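You operate a simulated robot arm through the tools that you are given. There is no shell and no other tool. Be economical: measure what you need, move in short steps, check, and stop when the job is done.

Carry out the task below with a simulated robot arm. There is one attempt and no reset: what you move stays moved.

JOB
Lift the cap out of the bath and blow it dry in the small white holder.
Fine: shut the green valve again, put the lid back on, leave the other caps.

It is judged by the outcome, as a careful person would: the job done as asked, and still so three seconds after it is handed in. It fails if anything else is knocked over, pushed out of place, dropped, spilled or broken. Lids that push on must go on centred and level and be pressed home; caps that screw on are set level and turned clockwise until they are tight.

ROBOT AND FRAMES
A 7-joint arm with a two-finger parallel gripper, fixed in place. Base frame: the origin is at the foot of the arm, x ahead of it, y to its left, z up; the work surface is at about z = 0.86. Units: m, degrees, N and s.
With the tool pointing down near the work surface it reaches from about 0.24 to 0.68 m from the base axis. Its first joint turns from -66.0 to 66.0 degrees. Payload 2.4 kg.
The tool frame sits at the grasp point between the pads (the TCP): z along the fingers, y along the line on which they close. The tips reach 0.03 m beyond it. Largest opening 0.094 m; finger width 0.028, thickness 0.01; the body of the gripper, 0.05 by 0.096 m, starts 0.055 m behind the TCP.
Orientation is that of the tool frame in the base frame, as a unit quaternion [x, y, z, w]. With the fingers straight down and closing along the base's y, the tool's x points along the base's -x, its y along +y and its z along -z.

CONTROLS
- The arm moves only by the tool servo_tool. Its argument "commands" is a list that holds one entry, the list of rows, each a list of 7 numbers: the shift along the tool's x, y, z in m, then the turn, a rotation vector about the tool's x, y, z in degrees, then the finger opening in m, from 0 to 0.094. In form: [[[dx, dy, dz, ax, ay, az, fingers], ...]]. A call has 1 to 10 rows; each row is the pose to reach, as a shift and turn from the pose commanded when the call began, along the tool's axes at that moment. A row lasts 0.2 s, in which the tool goes at most 0.05 m and 8.6 degrees; a call with a longer step from one row to the next is refused whole, and so is a gripper value outside its range. Where a pose cannot be reached the arm comes as near as it can. A force on the tool above 60 N (or 10 N above the force at the start of the call, whichever is more), or a blocked arm, ends the call early, and 0.2 s more pass. The fingers move at their own pace (about 0.153 m/s each) and stop on an object; they squeeze with about 23 N. The grip force told is the motor's: it shows also when the fingers shut on nothing. Time passes only in rows, and 0.2 s behind the last, so rows that repeat a pose let the fingers close. The reply holds the time, the measured pose of the TCP, the force on the tool along the base axes, the opening and the grip force, in the units named above and with some noise, with the torque about the TCP (base axes, N m) and any sound that the robot's microphone picked up.
- Cameras (640 x 400 px; columns grow to the right, rows downward): "scene" is fixed at [0.0229, 0.4768, 1.4145]; the picture's right is [-0.76, -0.65, 0.00], its down [-0.54, 0.63, -0.56] and it looks along [0.36, -0.43, -0.83] (base axes); focal length 214 px, centre (320, 200). "wrist" rides on the gripper at [0.076, 0.014, -0.102] in the tool frame; the picture's right is [-0.18, 0.98, 0.00], its down [-0.75, -0.14, -0.64] and it looks along [-0.63, -0.12, 0.77] (tool axes); focal length 243 px, centre (320, 200). There is no depth. A picture from a camera that has moved, and an enlarged one, comes with that camera's place and axes in the base frame and with its lens. The place of the scene camera against the robot may be out by one fixed shift of up to 0.012 m in any direction.
- get_image(camera): a new picture of that camera. The clock stands still meanwhile.
- close_up(camera, box): a new picture of the part [left, top, right, bottom] of that camera's present view, enlarged. The clock stands still meanwhile.
- sign_off(): hands the job in; it is judged then, once.

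Work in short steps. Places have to be worked out from the pictures, the camera data and where the tool is seen: move nearer, look again, correct. Check each grasp and each placing, and mend what went wrong. You have 120 turns and 64 pictures in all, those below and enlarged ones among them. Open the gripper and draw the arm clear of the work before you hand the job in, unless the task says otherwise; then end with one line.

The tools are called after "Request:" as name(argument=value, ...) on one line, values as JSON. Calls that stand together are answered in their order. servo_tool: Moves the arm, as the interface text tells. Its arguments: {"type":"object","properties":{"commands":{"type":"array","items":{"type":"array","items":{"type":"array","items":{"type":"number"}}}}},"required":["commands"]} The other tools are called the same way: get_image (camera) takes a picture; close_up (camera, box) takes an enlarged picture of a part of a camera's view; sign_off () hands the job in.

At the start:

```text
time_s: 0.0
position: [0.3335, 0.1552, 1.2294]
tcp_rot: [0.0, 1.0, 0.0, 0.0]
ft_force: [0.5, -0.1, 0.6]
wrist_torque: [0.0, 0.0, -0.02]
finger_gap: 0.094
grasp_force: 0.1
```

scene: 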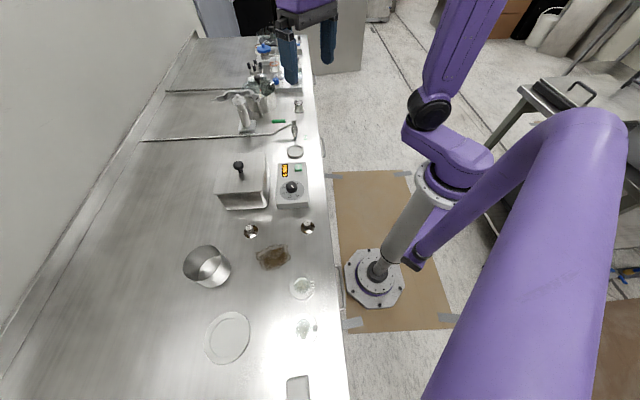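
wrist: 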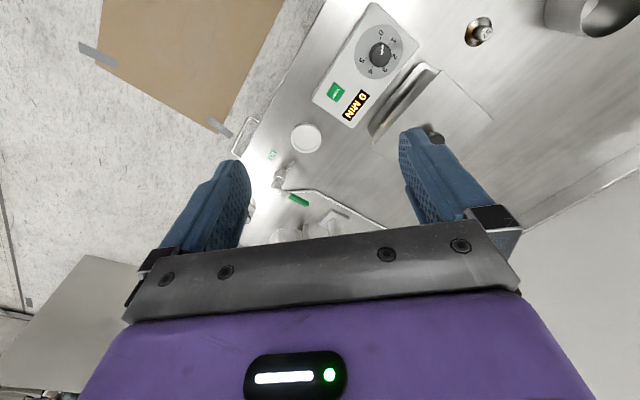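

The bench shows a lidded bath, a control box and a green-handled air valve. I'll take enlarged views to identify everything.

Request:
close_up(camera="scene", box=[200, 70, 340, 158])

Request:
close_up(camera="scene", box=[180, 150, 340, 250])

Request:
close_up(camera="scene", box=[160, 210, 352, 330])

Request:
close_up(camera="wrist", box=[220, 60, 540, 260])

```text
4.55 times, centred on (270, 114) of scene
camera zoom: at [0.0229, 0.4768, 1.4145], right [-0.76, -0.65, 0.0], down [-0.54, 0.63, -0.56], along [0.36, -0.43, -0.83], focal length 975 px, centre (547, 591)
```

zoom: 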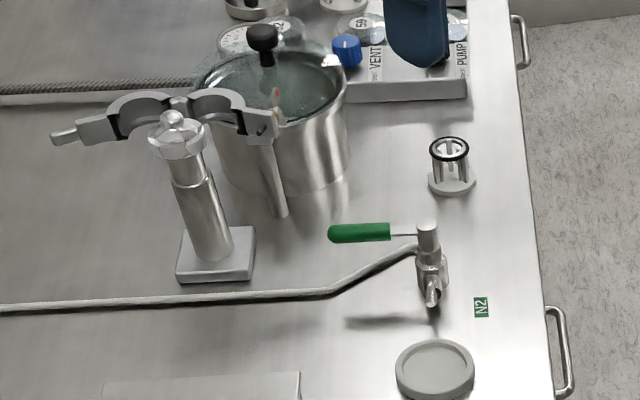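

```text
4.00 times, centred on (260, 200) of scene
camera zoom: at [0.0229, 0.4768, 1.4145], right [-0.76, -0.65, 0.0], down [-0.54, 0.63, -0.56], along [0.36, -0.43, -0.83], focal length 858 px, centre (560, 200)
```

zoom: 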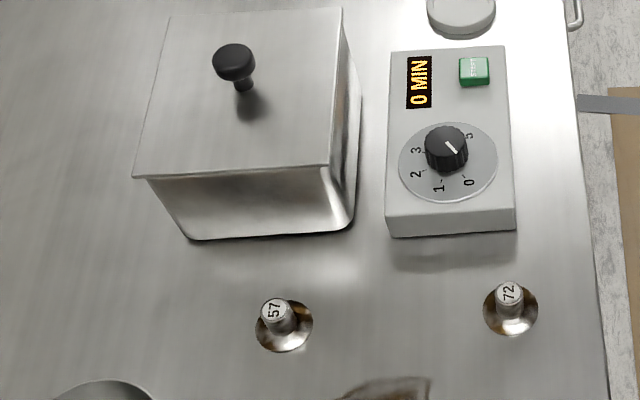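

```text
3.33 times, centred on (256, 270) of scene
camera zoom: at [0.0229, 0.4768, 1.4145], right [-0.76, -0.65, 0.0], down [-0.54, 0.63, -0.56], along [0.36, -0.43, -0.83], focal length 715 px, centre (533, -33)
```

zoom: 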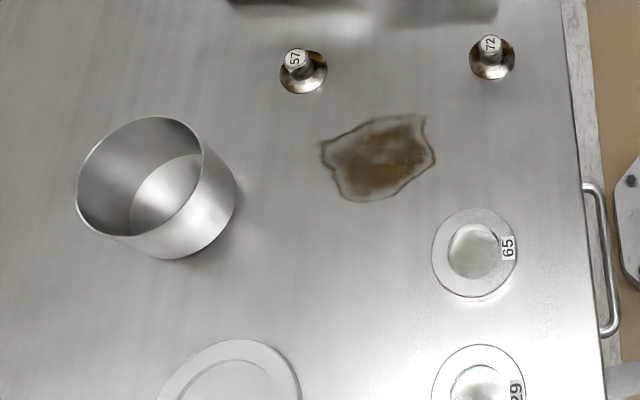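

```text
2.00 times, centred on (380, 160) of wrist
camera zoom: at [0.2583, 0.1677, 1.3333], right [0.18, 0.98, 0.0], down [0.75, -0.14, 0.64], along [0.63, -0.12, -0.77], focal length 485 px, centre (200, 280)
```

zoom: 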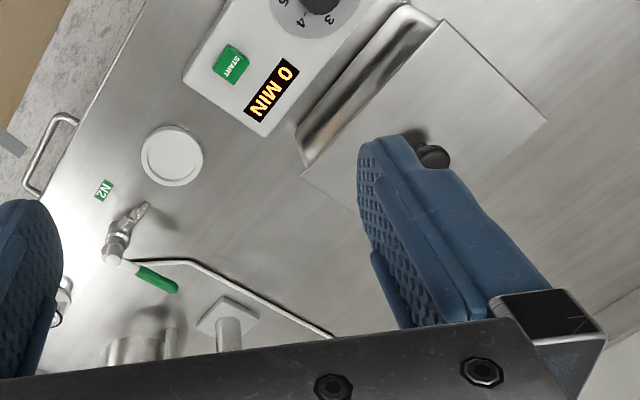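

The rectangular bath has a lid with a black knob near (0.455, 0.311, 0.98). The N2 valve is at about (0.52, 0.03), and I still have to confirm which object is the holder. I'll move to look down at the valve area.

Request:
servo_tool(commands=[[[-0.02, -0.025, 0.02, 0, 0, 0, 0.094], [-0.04, -0.05, 0.04, 0, 0, 0, 0.094], [-0.06, -0.075, 0.06, 0, 0, 0, 0.094], [-0.08, -0.1, 0.08, 0, 0, 0, 0.094]]])

Request:
get_image(camera="wrist")

```text
time_s: 1.0
position: [0.4146, 0.0535, 1.15]
tcp_rot: [0.0, 1.0, 0.0, 0.0]
ft_force: [0.4, 0.4, -0.1]
wrist_torque: [0.02, 0.02, -0.04]
finger_gap: 0.0939
grasp_force: 0.1
```

```text
57 pictures are left
camera wrist: at [0.3387, 0.0669, 1.2533], right [0.18, 0.98, 0.0], down [0.75, -0.14, 0.64], along [0.63, -0.12, -0.77], focal length 243 px, centre (320, 200)
```

wrist: 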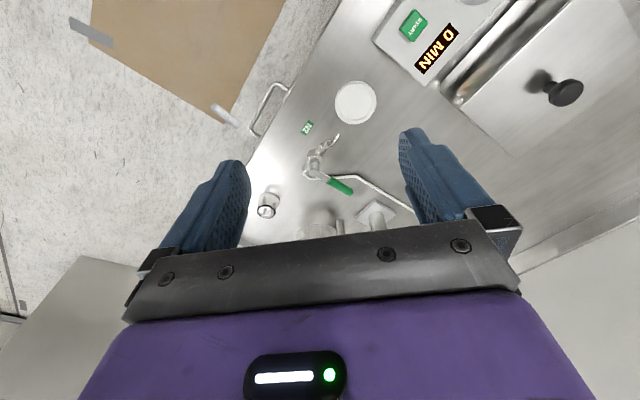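

Request:
close_up(camera="wrist", box=[240, 70, 410, 240])

Request:
close_up(camera="scene", box=[265, 85, 325, 165])

```text
2.35 times, centred on (325, 155) of wrist
camera zoom: at [0.3387, 0.0669, 1.2533], right [0.18, 0.98, 0.0], down [0.75, -0.14, 0.64], along [0.63, -0.12, -0.77], focal length 571 px, centre (308, 306)
```

zoom: 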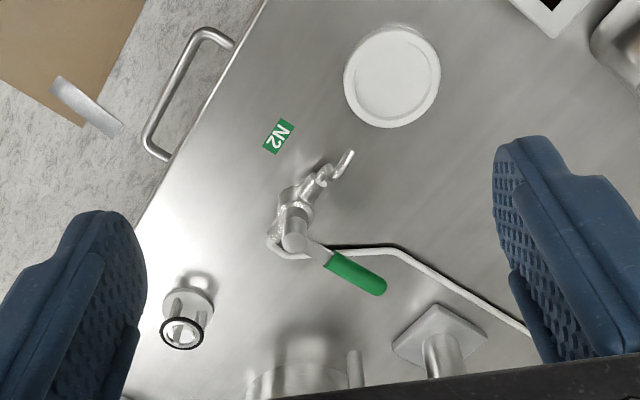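

```text
5.00 times, centred on (295, 125) of scene
camera zoom: at [0.0229, 0.4768, 1.4145], right [-0.76, -0.65, 0.0], down [-0.54, 0.63, -0.56], along [0.36, -0.43, -0.83], focal length 1072 px, centre (445, 575)
```

zoom: 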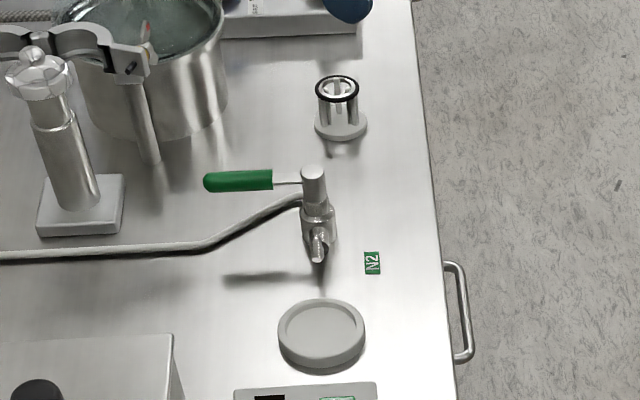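

The white rimmed disc at about (0.468, 0.096) sits in front of the N2 nozzle, so that is the holder. Next I'll move above the bath lid for a closer look at the knob.

Request:
servo_tool(commands=[[[0.0, 0.045, 0.0, 0, 0, 0, 0.094], [0.0, 0.09, 0.0, 0, 0, 0, 0.094], [0.0, 0.135, 0.0, 0, 0, 0, 0.094], [-0.01, 0.18, 0.0, 0, 0, 0, 0.094], [-0.03, 0.22, 0.0, 0, 0, 0, 0.094], [-0.045, 0.256, 0.0, 0, 0, 0, 0.094]]])

Request:
get_image(camera="wrist")

```text
time_s: 2.4
position: [0.4588, 0.3103, 1.1501]
tcp_rot: [0.001, 1.0, 0.0, 0.0]
ft_force: [0.0, 0.5, 1.0]
wrist_torque: [-0.01, 0.01, 0.03]
finger_gap: 0.094
grasp_force: 0.1
```

```text
54 pictures are left
camera wrist: at [0.3841, 0.3241, 1.2536], right [0.19, 0.98, 0.0], down [0.75, -0.14, 0.64], along [0.63, -0.12, -0.77], focal length 243 px, centre (320, 200)
```

wrist: 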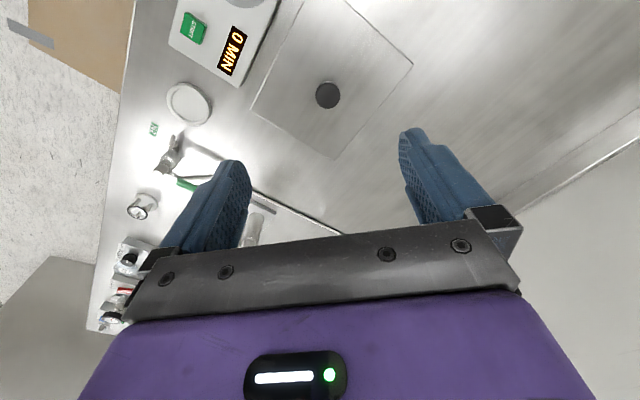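

The knob is at about (0.464, 0.315). I'll centre over it and descend to TCP z = 1.03, then check.

Request:
servo_tool(commands=[[[-0.003, 0.003, 0.04, 0, 0, 0, 0.094], [-0.005, 0.005, 0.08, 0, 0, 0, 0.094], [-0.005, 0.005, 0.12, 0, 0, 0, 0.094]]])

Request:
get_image(camera="wrist")

Request:
close_up(camera="scene", box=[190, 110, 318, 220])

```text
time_s: 3.2
position: [0.4627, 0.3152, 1.0289]
tcp_rot: [0.0, 1.0, 0.0, 0.0]
ft_force: [-0.6, 0.2, 0.2]
wrist_torque: [-0.05, 0.03, -0.02]
finger_gap: 0.0937
grasp_force: 0.1
```

```text
53 pictures are left
camera wrist: at [0.3876, 0.3287, 1.1324], right [0.18, 0.98, 0.0], down [0.75, -0.14, 0.64], along [0.63, -0.12, -0.77], focal length 243 px, centre (320, 200)
```

wrist: 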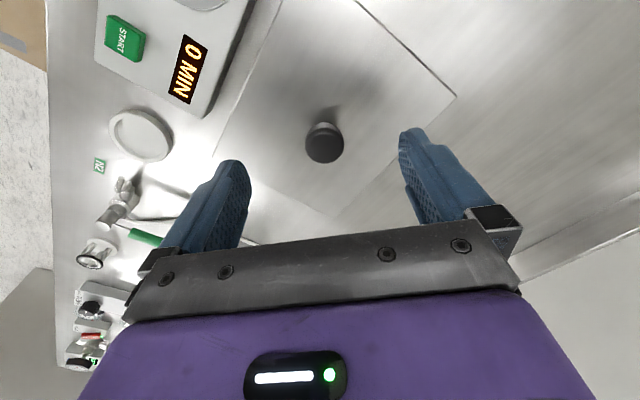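

```text
3.64 times, centred on (254, 165) of scene
camera zoom: at [0.0229, 0.4768, 1.4145], right [-0.76, -0.65, 0.0], down [-0.54, 0.63, -0.56], along [0.36, -0.43, -0.83], focal length 780 px, centre (560, 327)
```

zoom: 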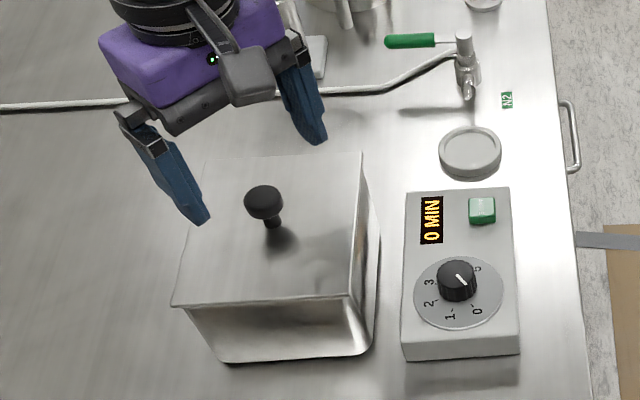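

Triangulation puts the knob head at (0.468, 0.315, ~0.967) and the lid surface at about 0.94. I'll descend to TCP z = 0.976 and close on the knob.

Request:
servo_tool(commands=[[[-0.005, 0.0, 0.03, 0, 0, 0, 0.094], [-0.005, 0.0, 0.053, 0, 0, 0, 0.094], [-0.005, 0.0, 0.053, 0, 0, 0, 0.04], [-0.005, 0.0, 0.053, 0, 0, 0, 0.01], [-0.005, 0.0, 0.053, 0, 0, 0, 0.01]]])

Request:
close_up(camera="scene", box=[190, 110, 318, 220])

```text
time_s: 4.4
position: [0.4703, 0.3192, 0.9805]
tcp_rot: [-0.001, 1.0, 0.005, 0.005]
ft_force: [8.0, 12.5, 35.3]
wrist_torque: [-1.16, 0.39, 0.08]
finger_gap: 0.0464
grasp_force: 22.9
```

```text
3.64 times, centred on (254, 165) of scene
camera zoom: at [0.0225, 0.4768, 1.4145], right [-0.76, -0.65, 0.0], down [-0.54, 0.63, -0.56], along [0.36, -0.43, -0.83], focal length 780 px, centre (560, 327)
```

zoom: 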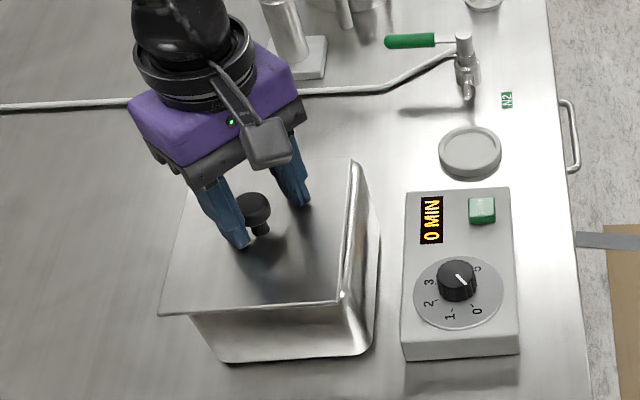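

The tips pressed on the lid at 35 N and nudged it sideways. I'll back up a little with the fingers held, then look again.

Request:
servo_tool(commands=[[[0, 0, -0.02, 0, 0, 0, 0.05], [0, 0, -0.05, 0, 0, 0, 0.094], [0, 0, -0.05, 0, 0, 0, 0.094]]])

Request:
get_image(camera="wrist")

Request:
close_up(camera="scene", box=[190, 110, 318, 220])

```text
time_s: 5.2
position: [0.4688, 0.3151, 1.0253]
tcp_rot: [-0.001, 1.0, 0.0, -0.001]
ft_force: [0.4, 0.2, -0.6]
wrist_torque: [-0.01, 0.01, 0.01]
finger_gap: 0.0942
grasp_force: 0.1
```

```text
50 pictures are left
camera wrist: at [0.3936, 0.328, 1.1297], right [0.18, 0.98, 0.0], down [0.75, -0.14, 0.64], along [0.63, -0.12, -0.77], focal length 243 px, centre (320, 200)
```

wrist: 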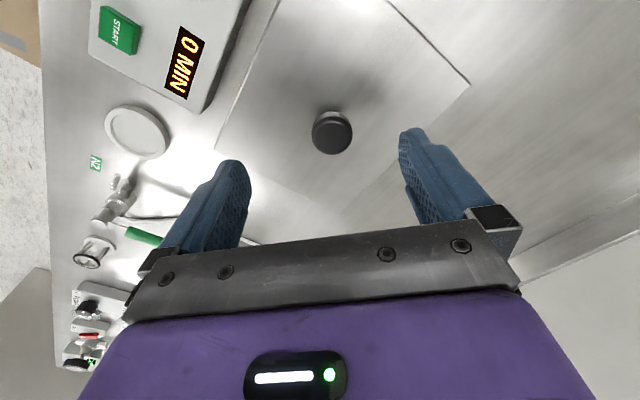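

```text
3.64 times, centred on (254, 165) of scene
camera zoom: at [0.0229, 0.4768, 1.4145], right [-0.76, -0.65, 0.0], down [-0.54, 0.63, -0.56], along [0.36, -0.43, -0.83], focal length 780 px, centre (560, 327)
```

zoom: 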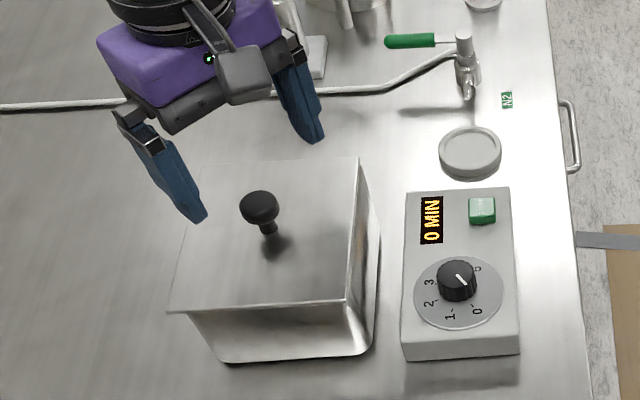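

Contact happened at tip z of about 0.948, so the lid is higher than I estimated, and the knob is now at about (0.464, 0.3225). I'll recentre and close at TCP z = 0.992.

Request:
servo_tool(commands=[[[0.005, 0.0075, 0.0, 0, 0, 0, 0.094], [0.005, 0.0075, 0.034, 0, 0, 0, 0.094], [0.005, 0.0075, 0.034, 0, 0, 0, 0.06], [0.005, 0.0075, 0.034, 0, 0, 0, 0.035]]])

Request:
get_image(camera="wrist")

```text
time_s: 6.2
position: [0.4644, 0.3219, 0.9928]
tcp_rot: [0.0, 1.0, 0.0, 0.001]
ft_force: [0.2, 0.5, -0.6]
wrist_torque: [0.0, 0.01, -0.01]
finger_gap: 0.0349
grasp_force: 0.1
```

```text
48 pictures are left
camera wrist: at [0.3883, 0.3354, 1.096], right [0.18, 0.98, 0.0], down [0.75, -0.14, 0.64], along [0.63, -0.12, -0.77], focal length 243 px, centre (320, 200)
```

wrist: 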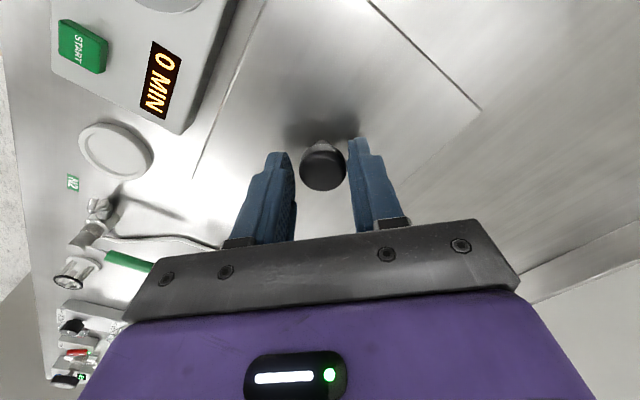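

The knob sits between the fingers, so I'll close and lift gently 2 cm.

Request:
servo_tool(commands=[[[0, 0, 0, 0, 0, 0, 0.0], [0, 0, 0, 0, 0, 0, 0.0], [0, 0, -0.01, 0, 0, 0, 0.0], [0, 0, -0.02, 0, 0, 0, 0.0]]])

Request:
close_up(camera="scene", box=[190, 110, 318, 220])

```text
time_s: 7.2
position: [0.4627, 0.323, 1.0139]
tcp_rot: [0.0, 1.0, 0.001, 0.0]
ft_force: [0.6, -0.5, -1.7]
wrist_torque: [0.0, 0.01, 0.01]
finger_gap: 0.0269
grasp_force: 23.2
```

```text
3.64 times, centred on (254, 165) of scene
camera zoom: at [0.0229, 0.4768, 1.4145], right [-0.76, -0.65, 0.0], down [-0.54, 0.63, -0.56], along [0.36, -0.43, -0.83], focal length 780 px, centre (560, 327)
```

zoom: 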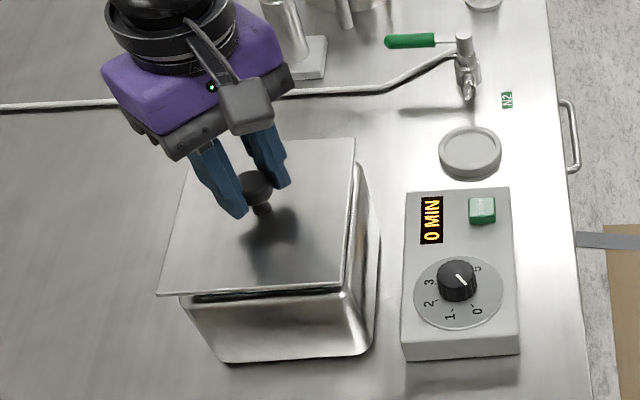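

The lid is held. I'll raise it clear, then look into the bath from the scene camera.

Request:
servo_tool(commands=[[[0, 0, -0.03, 0, 0, 0, 0.0], [0, 0, -0.06, 0, 0, 0, 0.0], [-0.02, -0.025, -0.08, 0, 0, 0, 0.0], [-0.05, -0.055, -0.08, 0, 0, 0, 0.0], [-0.08, -0.09, -0.08, 0, 0, 0, 0.0], [-0.1, -0.115, -0.07, 0, 0, 0, 0.0], [-0.117, -0.13, -0.05, 0, 0, 0, 0.0], [-0.117, -0.13, -0.02, 0, 0, 0, 0.0]]])

Request:
get_image(camera="scene")

Request:
close_up(camera="scene", box=[190, 110, 318, 220])

```text
time_s: 9.0
position: [0.5803, 0.1932, 1.0336]
tcp_rot: [-0.001, 1.0, -0.001, 0.0]
ft_force: [-0.4, 0.3, -1.6]
wrist_torque: [0.01, -0.01, 0.01]
finger_gap: 0.0266
grasp_force: 22.6
```

```text
46 pictures are left
```

scene: 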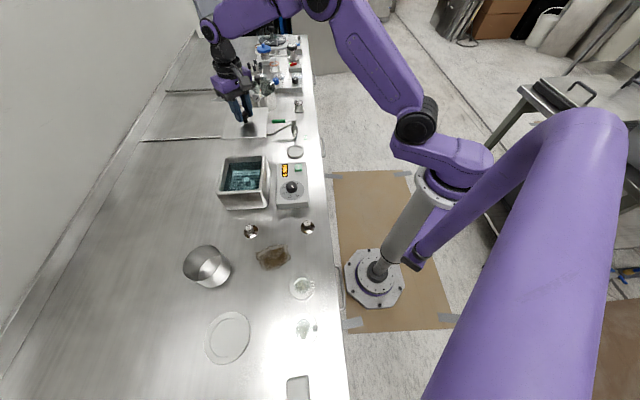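

```text
3.64 times, centred on (254, 165) of scene
camera zoom: at [0.0229, 0.4768, 1.4145], right [-0.76, -0.65, 0.0], down [-0.54, 0.63, -0.56], along [0.36, -0.43, -0.83], focal length 780 px, centre (560, 327)
```

zoom: 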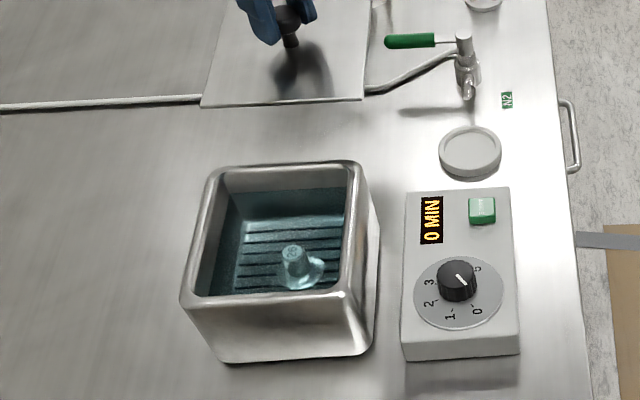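

The bath is open and the cap stands upright in it, the same shape as caps 57 and 72. I'll lower the lid to the bench, shifted 5 mm toward the bath to keep clear of the gas line.

Request:
servo_tool(commands=[[[0.004, 0.004, 0.04, 0, 0, 0, 0.0], [0.004, 0.004, 0.08, 0, 0, 0, 0.0], [0.004, 0.004, 0.105, 0, 0, 0, 0.0], [0.004, 0.004, 0.112, 0, 0, 0, 0.0]]])

Request:
close_up(camera="scene", box=[190, 90, 318, 200])

```text
time_s: 10.0
position: [0.5767, 0.1975, 0.92]
tcp_rot: [0.0, 1.0, 0.0, 0.0]
ft_force: [-0.7, -0.4, -2.2]
wrist_torque: [-0.03, 0.01, 0.0]
finger_gap: 0.0266
grasp_force: 22.9
```

```text
3.64 times, centred on (254, 145) of scene
camera zoom: at [0.0229, 0.4768, 1.4145], right [-0.76, -0.65, 0.0], down [-0.54, 0.63, -0.56], along [0.36, -0.43, -0.83], focal length 780 px, centre (560, 400)
```

zoom: 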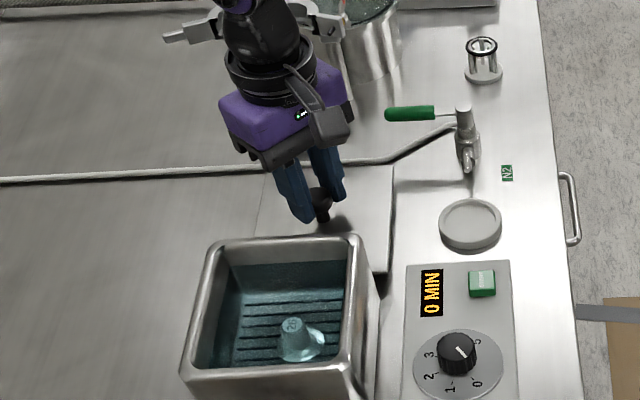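

The lid is clear of the hose, so I'll lower it in small steps until it makes contact.

Request:
servo_tool(commands=[[[0, 0, 0.003, 0, 0, 0, 0.0], [0, 0, 0.006, 0, 0, 0, 0.0], [0, 0, 0.008, 0, 0, 0, 0.0], [0, 0, 0.01, 0, 0, 0, 0.0]]])

```text
time_s: 11.0
position: [0.5755, 0.1977, 0.9108]
tcp_rot: [0.0, 1.0, 0.001, -0.001]
ft_force: [-1.2, -0.6, -1.2]
wrist_torque: [0.0, -0.01, 0.02]
finger_gap: 0.0269
grasp_force: 23.1
```

Request:
servo_tool(commands=[[[0, 0, 0.002, 0, 0, 0, 0.0], [0, 0, 0.004, 0, 0, 0, 0.0]]])

```text
time_s: 11.6
position: [0.5763, 0.1968, 0.9078]
tcp_rot: [0.0, 1.0, 0.0, 0.0]
ft_force: [-2.1, -0.6, 8.4]
wrist_torque: [-0.03, 0.6, -0.01]
finger_gap: 0.0267
grasp_force: 23.1
```

The 8 N reading shows the lid is on the bench. I'll open and rise.

Request:
servo_tool(commands=[[[0, 0, -0.001, 0, 0, 0, 0.05], [0, 0, -0.001, 0, 0, 0, 0.094], [0, 0, -0.04, 0, 0, 0, 0.094], [0, 0, -0.09, 0, 0, 0, 0.094], [0, 0, -0.14, 0, 0, 0, 0.094], [0, 0, -0.19, 0, 0, 0, 0.094]]])

Request:
close_up(camera="scene", box=[190, 110, 318, 220])

Request:
close_up(camera="scene", box=[220, 150, 284, 205])

```text
time_s: 13.0
position: [0.5757, 0.1969, 1.0985]
tcp_rot: [0.0, 1.0, 0.0, 0.0]
ft_force: [0.1, 0.0, 0.0]
wrist_torque: [0.0, -0.03, 0.01]
finger_gap: 0.0938
grasp_force: 0.1
```

```text
3.64 times, centred on (254, 165) of scene
camera zoom: at [0.0228, 0.4768, 1.4145], right [-0.76, -0.65, 0.0], down [-0.54, 0.63, -0.56], along [0.36, -0.43, -0.83], focal length 780 px, centre (560, 327)
```

zoom: 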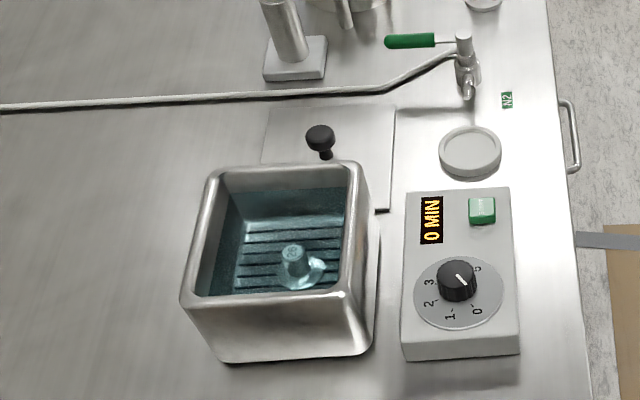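

```text
7.27 times, centred on (252, 178) of scene
camera zoom: at [0.0228, 0.4768, 1.4145], right [-0.76, -0.65, 0.0], down [-0.54, 0.63, -0.56], along [0.36, -0.43, -0.83], focal length 1560 px, centre (814, 364)
```

zoom: 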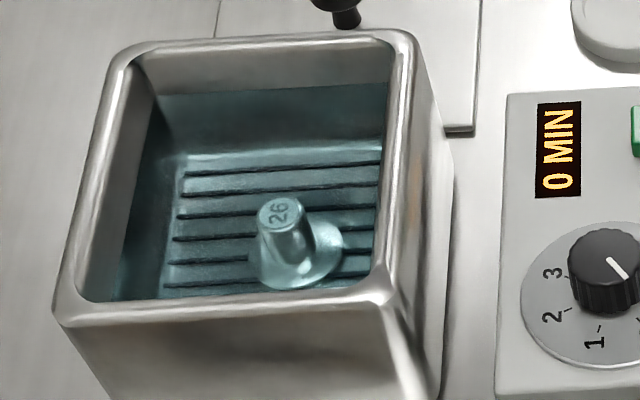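

The lid is down flat and clear. The cap is number 26 at about (0.47, 0.30), so I'll look from above with the wrist camera.

Request:
servo_tool(commands=[[[0.03, 0.026, 0, 0, 0, 0, 0.06], [0.06, 0.052, 0, 0, 0, 0, 0.06], [0.09, 0.078, 0, 0, 0, 0, 0.06], [0.106, 0.103, 0, 0, 0, 0, 0.06]]])

Request:
get_image(camera="wrist")

```text
time_s: 14.0
position: [0.4702, 0.3006, 1.0966]
tcp_rot: [0.0, 1.0, 0.0, 0.001]
ft_force: [-0.3, -0.6, -0.2]
wrist_torque: [0.04, -0.03, -0.01]
finger_gap: 0.0599
grasp_force: 0.1
```

```text
41 pictures are left
camera wrist: at [0.3943, 0.3131, 1.2006], right [0.18, 0.98, 0.0], down [0.75, -0.14, 0.64], along [0.63, -0.12, -0.77], focal length 243 px, centre (320, 200)
```

wrist: 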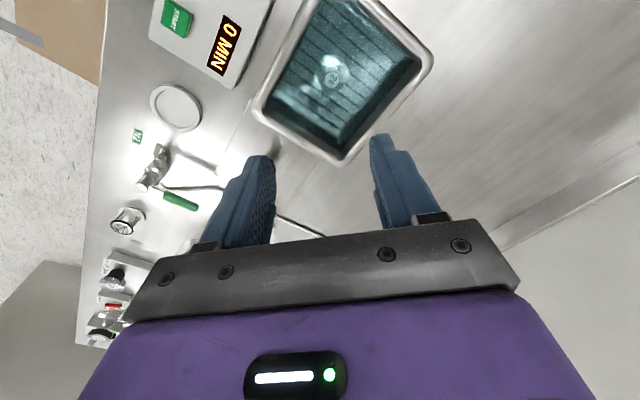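

Request:
close_up(camera="wrist", box=[240, 0, 440, 170])

```text
2.35 times, centred on (340, 85) of wrist
camera zoom: at [0.3943, 0.3131, 1.2006], right [0.18, 0.98, 0.0], down [0.75, -0.14, 0.64], along [0.63, -0.12, -0.77], focal length 571 px, centre (273, 471)
```

zoom: 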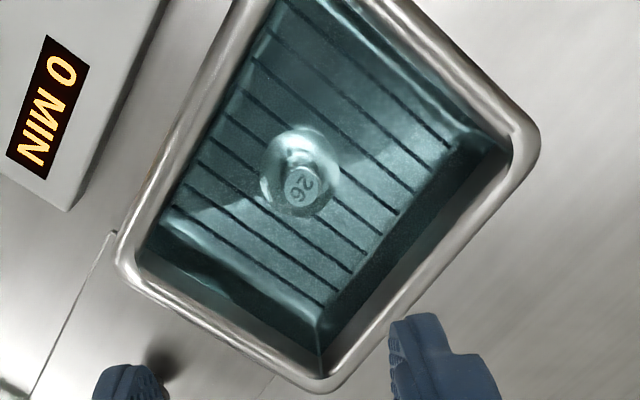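

Triangulation puts the cap stem top at (0.467, 0.3135, ~0.903). I'll descend part-way with the fingers at 0.054 and re-check the alignment.

Request:
servo_tool(commands=[[[0.003, 0.013, 0.0, 0, 0, 0, 0.054], [0.003, 0.013, 0.045, 0, 0, 0, 0.054], [0.003, 0.013, 0.09, 0, 0, 0, 0.054], [0.003, 0.013, 0.125, 0, 0, 0, 0.054]]])

Request:
get_image(camera="wrist")

```text
time_s: 15.0
position: [0.4666, 0.3144, 0.9719]
tcp_rot: [0.0, 1.0, 0.0, 0.001]
ft_force: [0.0, -0.1, 0.0]
wrist_torque: [-0.01, -0.02, 0.01]
finger_gap: 0.054
grasp_force: 0.0
```

```text
39 pictures are left
camera wrist: at [0.392, 0.3266, 1.0752], right [0.18, 0.98, 0.0], down [0.75, -0.14, 0.64], along [0.63, -0.12, -0.77], focal length 243 px, centre (320, 200)
```

wrist: 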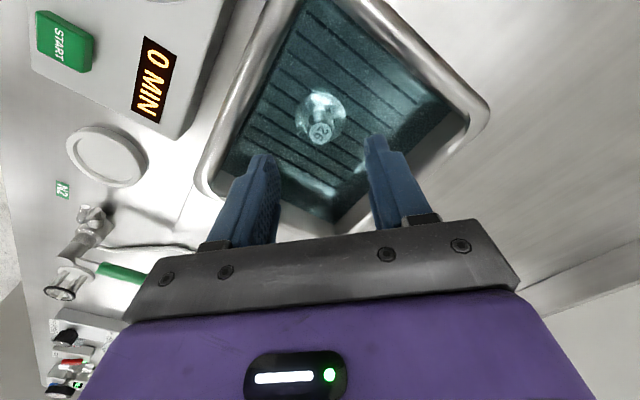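

The stem top triangulates to (0.466, 0.3125, ~0.907), which is well aligned. I'll descend to TCP z = 0.914 and close.

Request:
servo_tool(commands=[[[0.001, -0.0015, 0.03, 0, 0, 0, 0.054], [0.001, -0.0015, 0.05, 0, 0, 0, 0.054], [0.001, -0.0015, 0.057, 0, 0, 0, 0.054], [0.001, -0.0015, 0.057, 0, 0, 0, 0.03]]])

Request:
get_image(camera="wrist")

```text
time_s: 16.0
position: [0.4663, 0.312, 0.9157]
tcp_rot: [-0.001, 1.0, 0.0, 0.0]
ft_force: [-0.2, -0.5, 5.5]
wrist_torque: [-0.15, 0.03, 0.02]
finger_gap: 0.0384
grasp_force: 23.7
```

```text
38 pictures are left
camera wrist: at [0.3917, 0.3248, 1.0184], right [0.18, 0.98, 0.0], down [0.75, -0.14, 0.64], along [0.63, -0.12, -0.77], focal length 243 px, centre (320, 200)
```

wrist: 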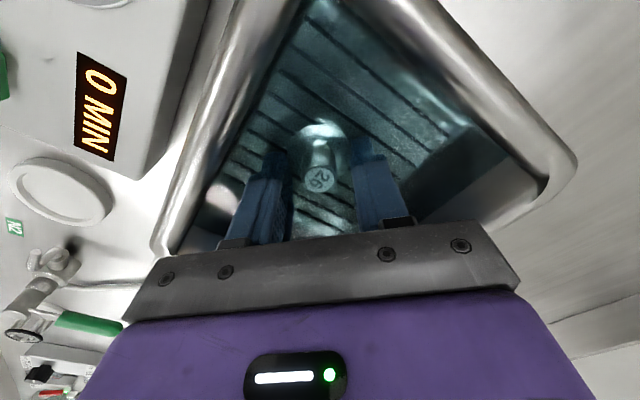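

The fingers stopped at 0.038, which means they met the flange edge rather than the stem. I'll open, rise 8 mm and close on the stem.

Request:
servo_tool(commands=[[[0, 0, 0, 0, 0, 0, 0.054], [0, 0, -0.008, 0, 0, 0, 0.054], [0, 0, -0.008, 0, 0, 0, 0.03], [0, 0, -0.008, 0, 0, 0, 0.0], [0, 0, -0.008, 0, 0, 0, 0.0]]])

Request:
get_image(camera="wrist")

```text
time_s: 17.2
position: [0.467, 0.3122, 0.9223]
tcp_rot: [0.0, 1.0, -0.001, 0.0]
ft_force: [-0.5, -0.6, 1.0]
wrist_torque: [-0.01, 0.02, -0.04]
finger_gap: 0.019
grasp_force: 23.3
```

```text
37 pictures are left
camera wrist: at [0.3912, 0.325, 1.0262], right [0.18, 0.98, 0.0], down [0.75, -0.14, 0.64], along [0.63, -0.12, -0.77], focal length 243 px, centre (320, 200)
```

wrist: 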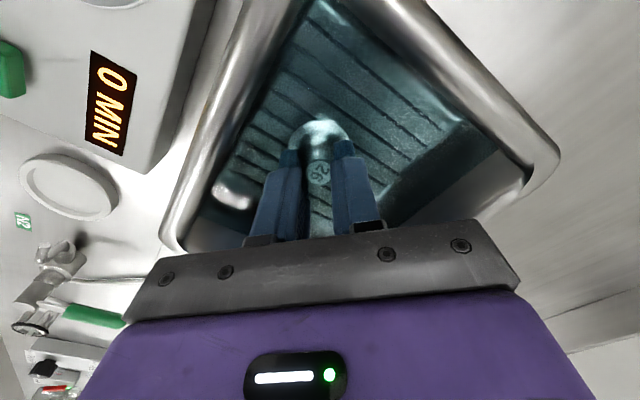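

The gap is 0.019 on the stem, a good grasp. I'll lift slowly and let it drip over the bath.

Request:
servo_tool(commands=[[[0, 0, -0.015, 0, 0, 0, 0.0], [0, 0, -0.03, 0, 0, 0, 0.0], [0, 0, -0.05, 0, 0, 0, 0.0], [0, 0, -0.075, 0, 0, 0, 0.0], [0, 0, -0.1, 0, 0, 0, 0.0], [0, 0, -0.1, 0, 0, 0, 0.0], [0, 0, -0.1, 0, 0, 0, 0.0], [0, 0, -0.1, 0, 0, 0, 0.0], [0, 0, -0.1, 0, 0, 0, 0.0], [0, 0, -0.1, 0, 0, 0, 0.0]]])

Request:
close_up(camera="scene", box=[190, 100, 334, 210])

```text
time_s: 19.4
position: [0.4664, 0.3126, 1.0228]
tcp_rot: [0.0, 1.0, 0.001, 0.0]
ft_force: [-0.6, -0.6, 0.0]
wrist_torque: [-0.01, 0.01, 0.02]
finger_gap: 0.0188
grasp_force: 22.5
```

```text
3.64 times, centred on (262, 155) of scene
camera zoom: at [0.0229, 0.4768, 1.4145], right [-0.76, -0.65, 0.0], down [-0.54, 0.63, -0.56], along [0.36, -0.43, -0.83], focal length 780 px, centre (531, 364)
```

zoom: 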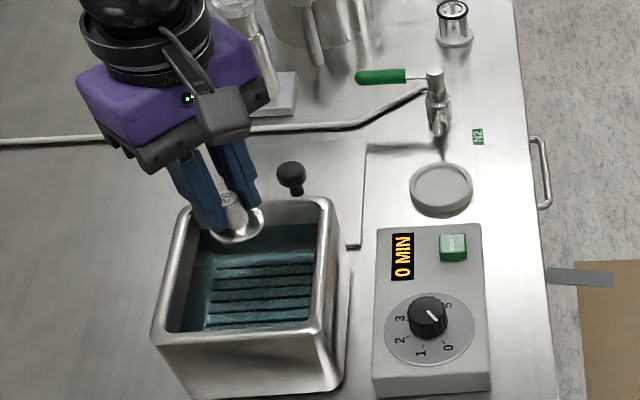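

The cap is out of the bath and held. I'll carry it to above the holder.

Request:
servo_tool(commands=[[[0, -0.045, 0, 0, 0, 0, 0.0], [0, -0.09, 0, 0, 0, 0, 0.0], [0, -0.135, 0, 0, 0, 0, 0.0], [0, -0.18, 0, 0, 0, 0, 0.0], [-0.001, -0.216, 0, 0, 0, 0, 0.0], [-0.001, -0.216, 0, 0, 0, 0, 0.0]]])

Request:
get_image(camera="wrist")

Request:
close_up(camera="scene", box=[240, 85, 340, 175])

```text
time_s: 20.8
position: [0.468, 0.0952, 1.0235]
tcp_rot: [0.0, 1.0, 0.0, 0.001]
ft_force: [-0.2, 0.1, -0.2]
wrist_torque: [0.03, 0.03, 0.04]
finger_gap: 0.0186
grasp_force: 22.8
```

```text
35 pictures are left
camera wrist: at [0.3925, 0.1085, 1.1259], right [0.18, 0.98, 0.0], down [0.75, -0.14, 0.64], along [0.63, -0.12, -0.77], focal length 243 px, centre (320, 200)
```

wrist: 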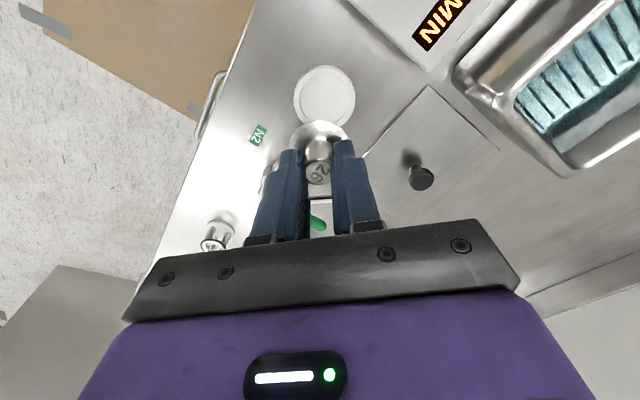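

```text
4.44 times, centred on (290, 130) of scene
camera zoom: at [0.0229, 0.4768, 1.4145], right [-0.76, -0.65, 0.0], down [-0.54, 0.63, -0.56], along [0.36, -0.43, -0.83], focal length 953 px, centre (453, 511)
```

zoom: 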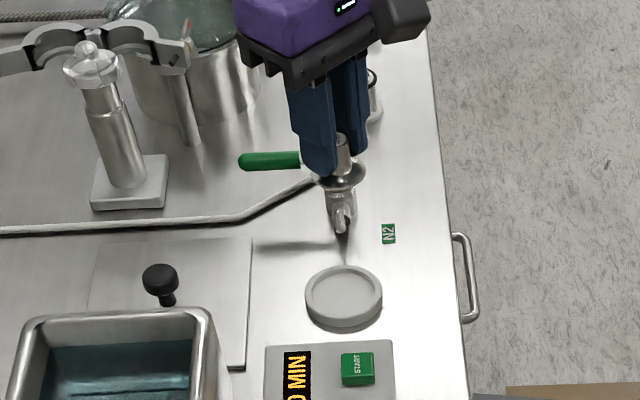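

The holder centre is at (0.4687, 0.099). I'll shift slightly and lower to TCP z = 0.94, then check.

Request:
servo_tool(commands=[[[-0.001, 0.0035, 0.03, 0, 0, 0, 0.0], [-0.001, 0.0035, 0.06, 0, 0, 0, 0.0], [-0.001, 0.0035, 0.083, 0, 0, 0, 0.0]]])

Request:
get_image(camera="wrist")

Request:
close_up(camera="scene", box=[250, 85, 340, 175])

```text
time_s: 21.6
position: [0.4698, 0.0996, 0.9405]
tcp_rot: [0.0, 1.0, 0.0, 0.0]
ft_force: [-0.1, -0.4, -1.3]
wrist_torque: [0.01, -0.01, -0.01]
finger_gap: 0.0186
grasp_force: 22.9
```

```text
33 pictures are left
camera wrist: at [0.3937, 0.112, 1.0431], right [0.18, 0.98, 0.0], down [0.75, -0.14, 0.64], along [0.63, -0.12, -0.77], focal length 243 px, centre (320, 200)
```

wrist: 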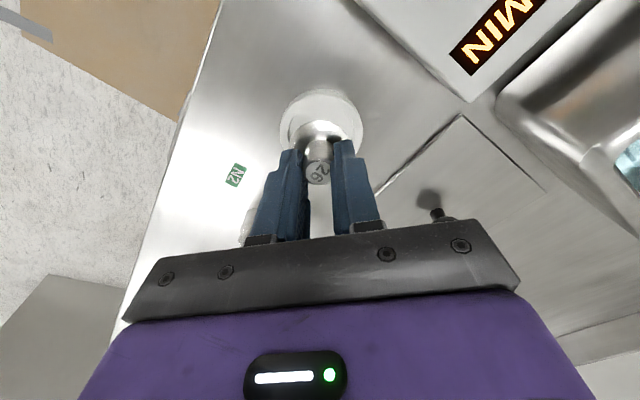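

```text
4.44 times, centred on (295, 130) of scene
camera zoom: at [0.0229, 0.4768, 1.4145], right [-0.76, -0.65, 0.0], down [-0.54, 0.63, -0.56], along [0.36, -0.43, -0.83], focal length 953 px, centre (431, 511)
```

zoom: 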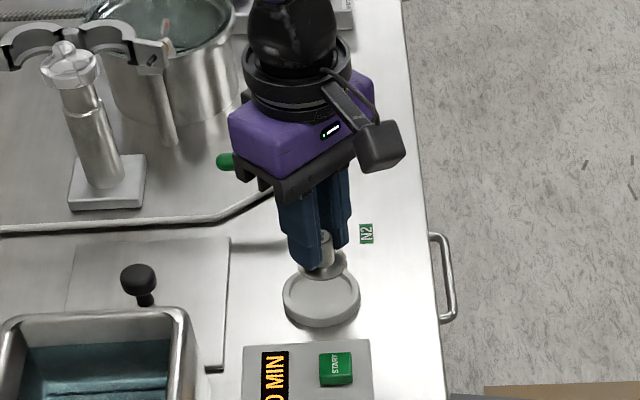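

I'm aligned to within about 2 mm. I'll nudge x by -2 mm and lower slowly.

Request:
servo_tool(commands=[[[0.002, 0, 0.006, 0, 0, 0, 0.0], [0.002, 0, 0.011, 0, 0, 0, 0.0], [0.002, 0, 0.015, 0, 0, 0, 0.0], [0.002, 0, 0.018, 0, 0, 0, 0.0]]])

```text
time_s: 22.6
position: [0.4661, 0.0999, 0.9217]
tcp_rot: [0.0, 1.0, 0.0, 0.0]
ft_force: [-0.1, 0.5, 0.2]
wrist_torque: [-0.01, 0.0, -0.01]
finger_gap: 0.0185
grasp_force: 22.9
```

Request:
close_up(camera="scene", box=[275, 125, 320, 165])

Request:
servo_tool(commands=[[[0, 0, 0.002, 0, 0, 0, 0.0], [0, 0, 0.004, 0, 0, 0, 0.0]]])

```text
10.00 times, centred on (298, 145) of scene
camera zoom: at [0.0229, 0.4768, 1.4145], right [-0.76, -0.65, 0.0], down [-0.54, 0.63, -0.56], along [0.36, -0.43, -0.83], focal length 2145 px, centre (545, 750)
```

zoom: 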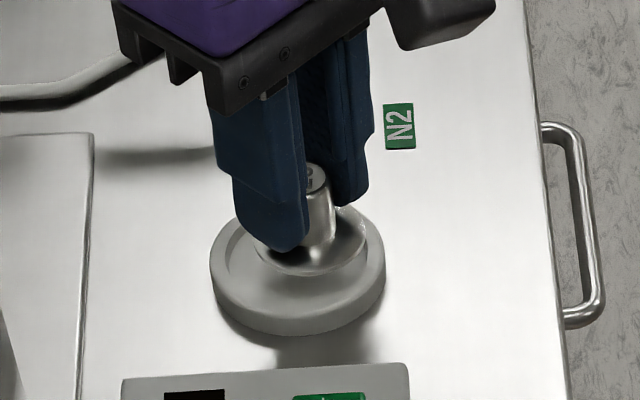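

```text
time_s: 23.2
position: [0.4662, 0.0991, 0.918]
tcp_rot: [0.0, 1.0, 0.0, -0.001]
ft_force: [-0.6, 0.1, -0.9]
wrist_torque: [-0.02, 0.03, -0.02]
finger_gap: 0.0185
grasp_force: 23.0
```

Request:
servo_tool(commands=[[[0, 0, 0.002, 0, 0, 0, 0.0], [0, 0, 0.004, 0, 0, 0, 0.0], [0, 0, 0.006, 0, 0, 0, 0.0]]])

Request:
close_up(camera="scene", box=[275, 125, 320, 165])

```text
time_s: 24.0
position: [0.4663, 0.099, 0.9128]
tcp_rot: [0.0, 1.0, 0.001, 0.0]
ft_force: [0.3, 0.1, -0.6]
wrist_torque: [0.0, -0.01, -0.04]
finger_gap: 0.0187
grasp_force: 23.0
```

```text
10.00 times, centred on (298, 145) of scene
camera zoom: at [0.0229, 0.4768, 1.4145], right [-0.76, -0.65, 0.0], down [-0.54, 0.63, -0.56], along [0.36, -0.43, -0.83], focal length 2145 px, centre (545, 750)
```

zoom: 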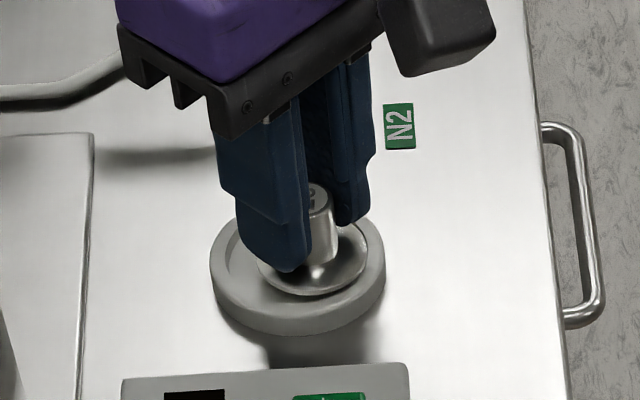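

The flange is about 4 mm to the right of the recess centre in the scene view. I'll shift (+0.003, +0.003) and lower until contact.

Request:
servo_tool(commands=[[[-0.003, 0.003, 0, 0, 0, 0, 0.0], [-0.003, 0.003, 0.002, 0, 0, 0, 0.0], [-0.003, 0.003, 0.004, 0, 0, 0, 0.0]]])

Request:
close_up(camera="scene", box=[275, 125, 320, 165])

```text
time_s: 24.8
position: [0.4691, 0.1017, 0.9078]
tcp_rot: [0.0, 1.0, 0.0, 0.001]
ft_force: [-2.1, -0.3, 10.1]
wrist_torque: [0.06, 0.27, 0.0]
finger_gap: 0.0186
grasp_force: 23.0
```

```text
10.00 times, centred on (298, 145) of scene
camera zoom: at [0.0227, 0.4768, 1.4145], right [-0.76, -0.65, 0.0], down [-0.54, 0.63, -0.56], along [0.36, -0.43, -0.83], focal length 2145 px, centre (545, 750)
```

zoom: 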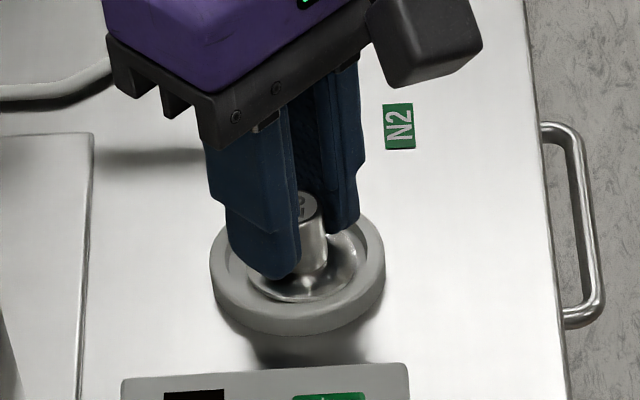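

The cap is seated in the recess with 10 N of contact. I'll release with a small opening and rise.

Request:
servo_tool(commands=[[[0, 0, -0.002, 0, 0, 0, 0.03], [0, 0, -0.003, 0, 0, 0, 0.04], [0, 0, -0.02, 0, 0, 0, 0.04], [0, 0, -0.06, 0, 0, 0, 0.04], [0, 0, -0.105, 0, 0, 0, 0.04], [0, 0, -0.15, 0, 0, 0, 0.04]]])

Request:
close_up(camera="wrist", box=[220, 40, 420, 240])

Request:
close_up(camera="scene", box=[265, 110, 325, 165])

```text
time_s: 26.2
position: [0.4691, 0.1026, 1.0588]
tcp_rot: [0.0, 1.0, 0.0, -0.002]
ft_force: [0.4, 0.3, -0.1]
wrist_torque: [-0.02, 0.02, 0.05]
finger_gap: 0.0398
grasp_force: 0.1
```

```text
2.00 times, centred on (320, 140) of wrist
camera zoom: at [0.3942, 0.1155, 1.1618], right [0.18, 0.98, 0.0], down [0.75, -0.14, 0.64], along [0.63, -0.12, -0.77], focal length 485 px, centre (320, 320)
```

zoom: 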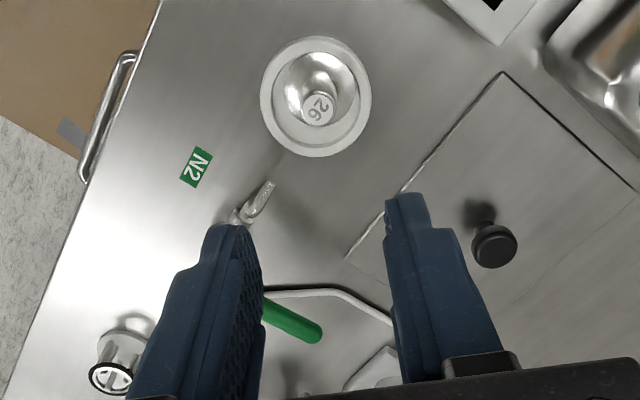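

```text
7.27 times, centred on (295, 138) of scene
camera zoom: at [0.0229, 0.4768, 1.4145], right [-0.76, -0.65, 0.0], down [-0.54, 0.63, -0.56], along [0.36, -0.43, -0.83], focal length 1560 px, centre (502, 654)
```

zoom: 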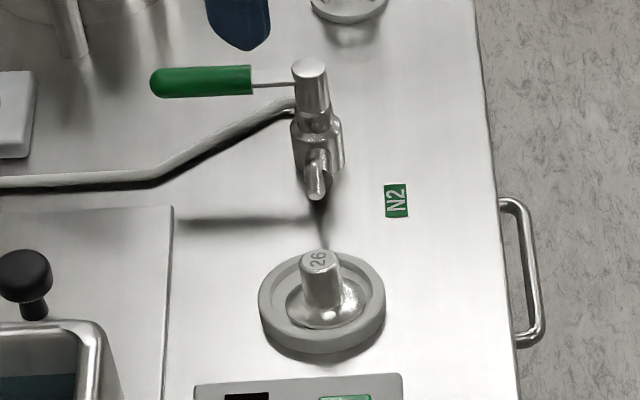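

The cap sits well in the holder. The lever is perpendicular to the nozzle, so the valve is closed. I'll move in for a close view of the valve.

Request:
servo_tool(commands=[[[-0.035, -0.007, 0.015, 0, 0, 0, 0.0], [-0.07, -0.015, 0.035, 0, 0, 0, 0.0], [-0.1, -0.022, 0.055, 0, 0, 0, 0.0], [-0.1, -0.022, 0.055, 0, 0, 0, 0.0]]])

Request:
get_image(camera="wrist")

Request:
close_up(camera="wrist", box=[180, 60, 340, 180])

```text
time_s: 27.2
position: [0.5691, 0.0802, 1.0038]
tcp_rot: [0.0, 1.0, 0.0, 0.0]
ft_force: [-0.9, 0.8, -0.6]
wrist_torque: [0.0, 0.01, 0.0]
finger_gap: 0.0
grasp_force: 23.4
```

```text
26 pictures are left
camera wrist: at [0.4944, 0.0936, 1.1066], right [0.18, 0.98, 0.0], down [0.75, -0.14, 0.64], along [0.63, -0.12, -0.77], focal length 243 px, centre (320, 200)
```

wrist: 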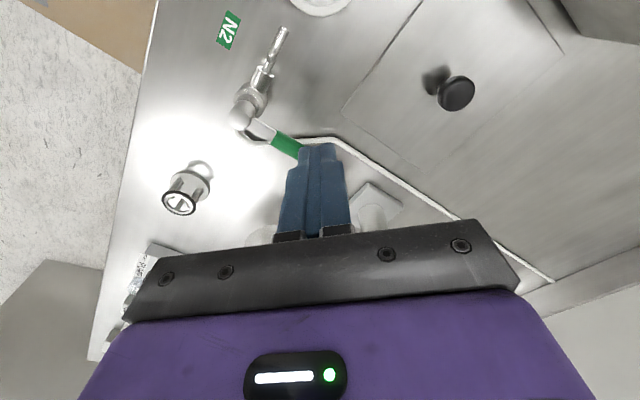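

```text
3.33 times, centred on (260, 120) of wrist
camera zoom: at [0.4944, 0.0936, 1.1066], right [0.18, 0.98, 0.0], down [0.75, -0.14, 0.64], along [0.63, -0.12, -0.77], focal length 809 px, centre (520, 467)
```

zoom: 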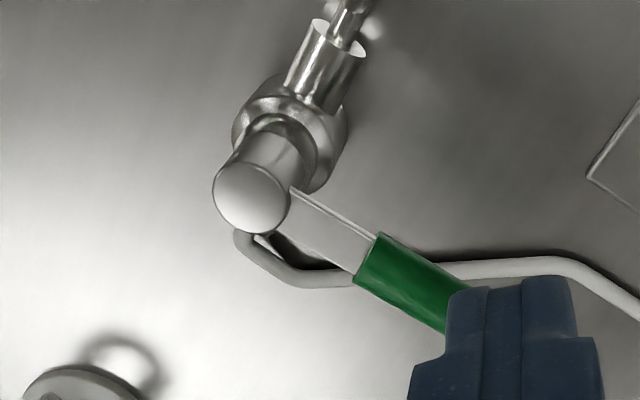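

The stem top is at (0.557, 0.014, 0.91). The green handle spans r = 0.033–0.085 at about 43° and z ≈ 0.90, with the hose lying low on the bench. I'll bring the closed fingertips down on the far side of the handle.

Request:
servo_tool(commands=[[[-0.028, -0.025, 0, 0, 0, 0, 0.0], [-0.056, -0.05, 0, 0, 0, 0, 0.0], [-0.056, -0.05, 0.04, 0, 0, 0, 0.0], [-0.056, -0.05, 0.07, 0, 0, 0, 0.0]]])

Request:
close_up(camera="scene", box=[255, 90, 325, 150])

Request:
get_image(camera="wrist")

```text
time_s: 28.2
position: [0.6247, 0.0285, 0.933]
tcp_rot: [0.0, 1.0, 0.001, -0.001]
ft_force: [0.0, 0.5, -0.6]
wrist_torque: [-0.02, 0.02, -0.02]
finger_gap: 0.0
grasp_force: 22.6
```

```text
6.67 times, centred on (290, 120) of scene
camera zoom: at [0.0229, 0.4768, 1.4145], right [-0.76, -0.65, 0.0], down [-0.54, 0.63, -0.56], along [0.36, -0.43, -0.83], focal length 1430 px, centre (520, 733)
```

zoom: 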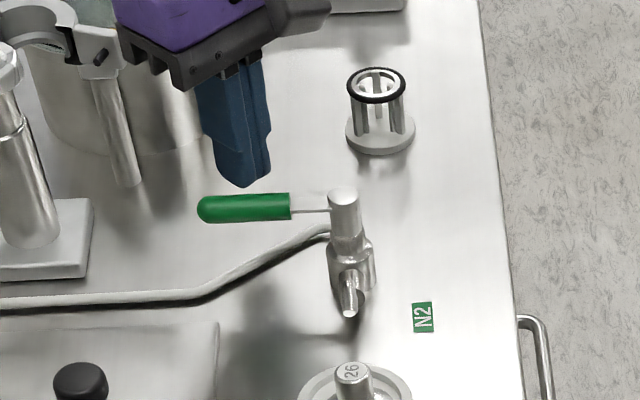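

```text
23 pictures are left
camera wrist: at [0.5498, 0.0426, 1.0363], right [0.18, 0.98, 0.0], down [0.75, -0.14, 0.64], along [0.63, -0.12, -0.77], focal length 243 px, centre (320, 200)
```

wrist: 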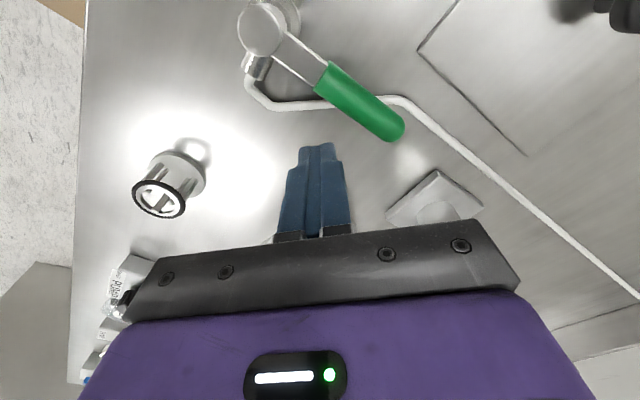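

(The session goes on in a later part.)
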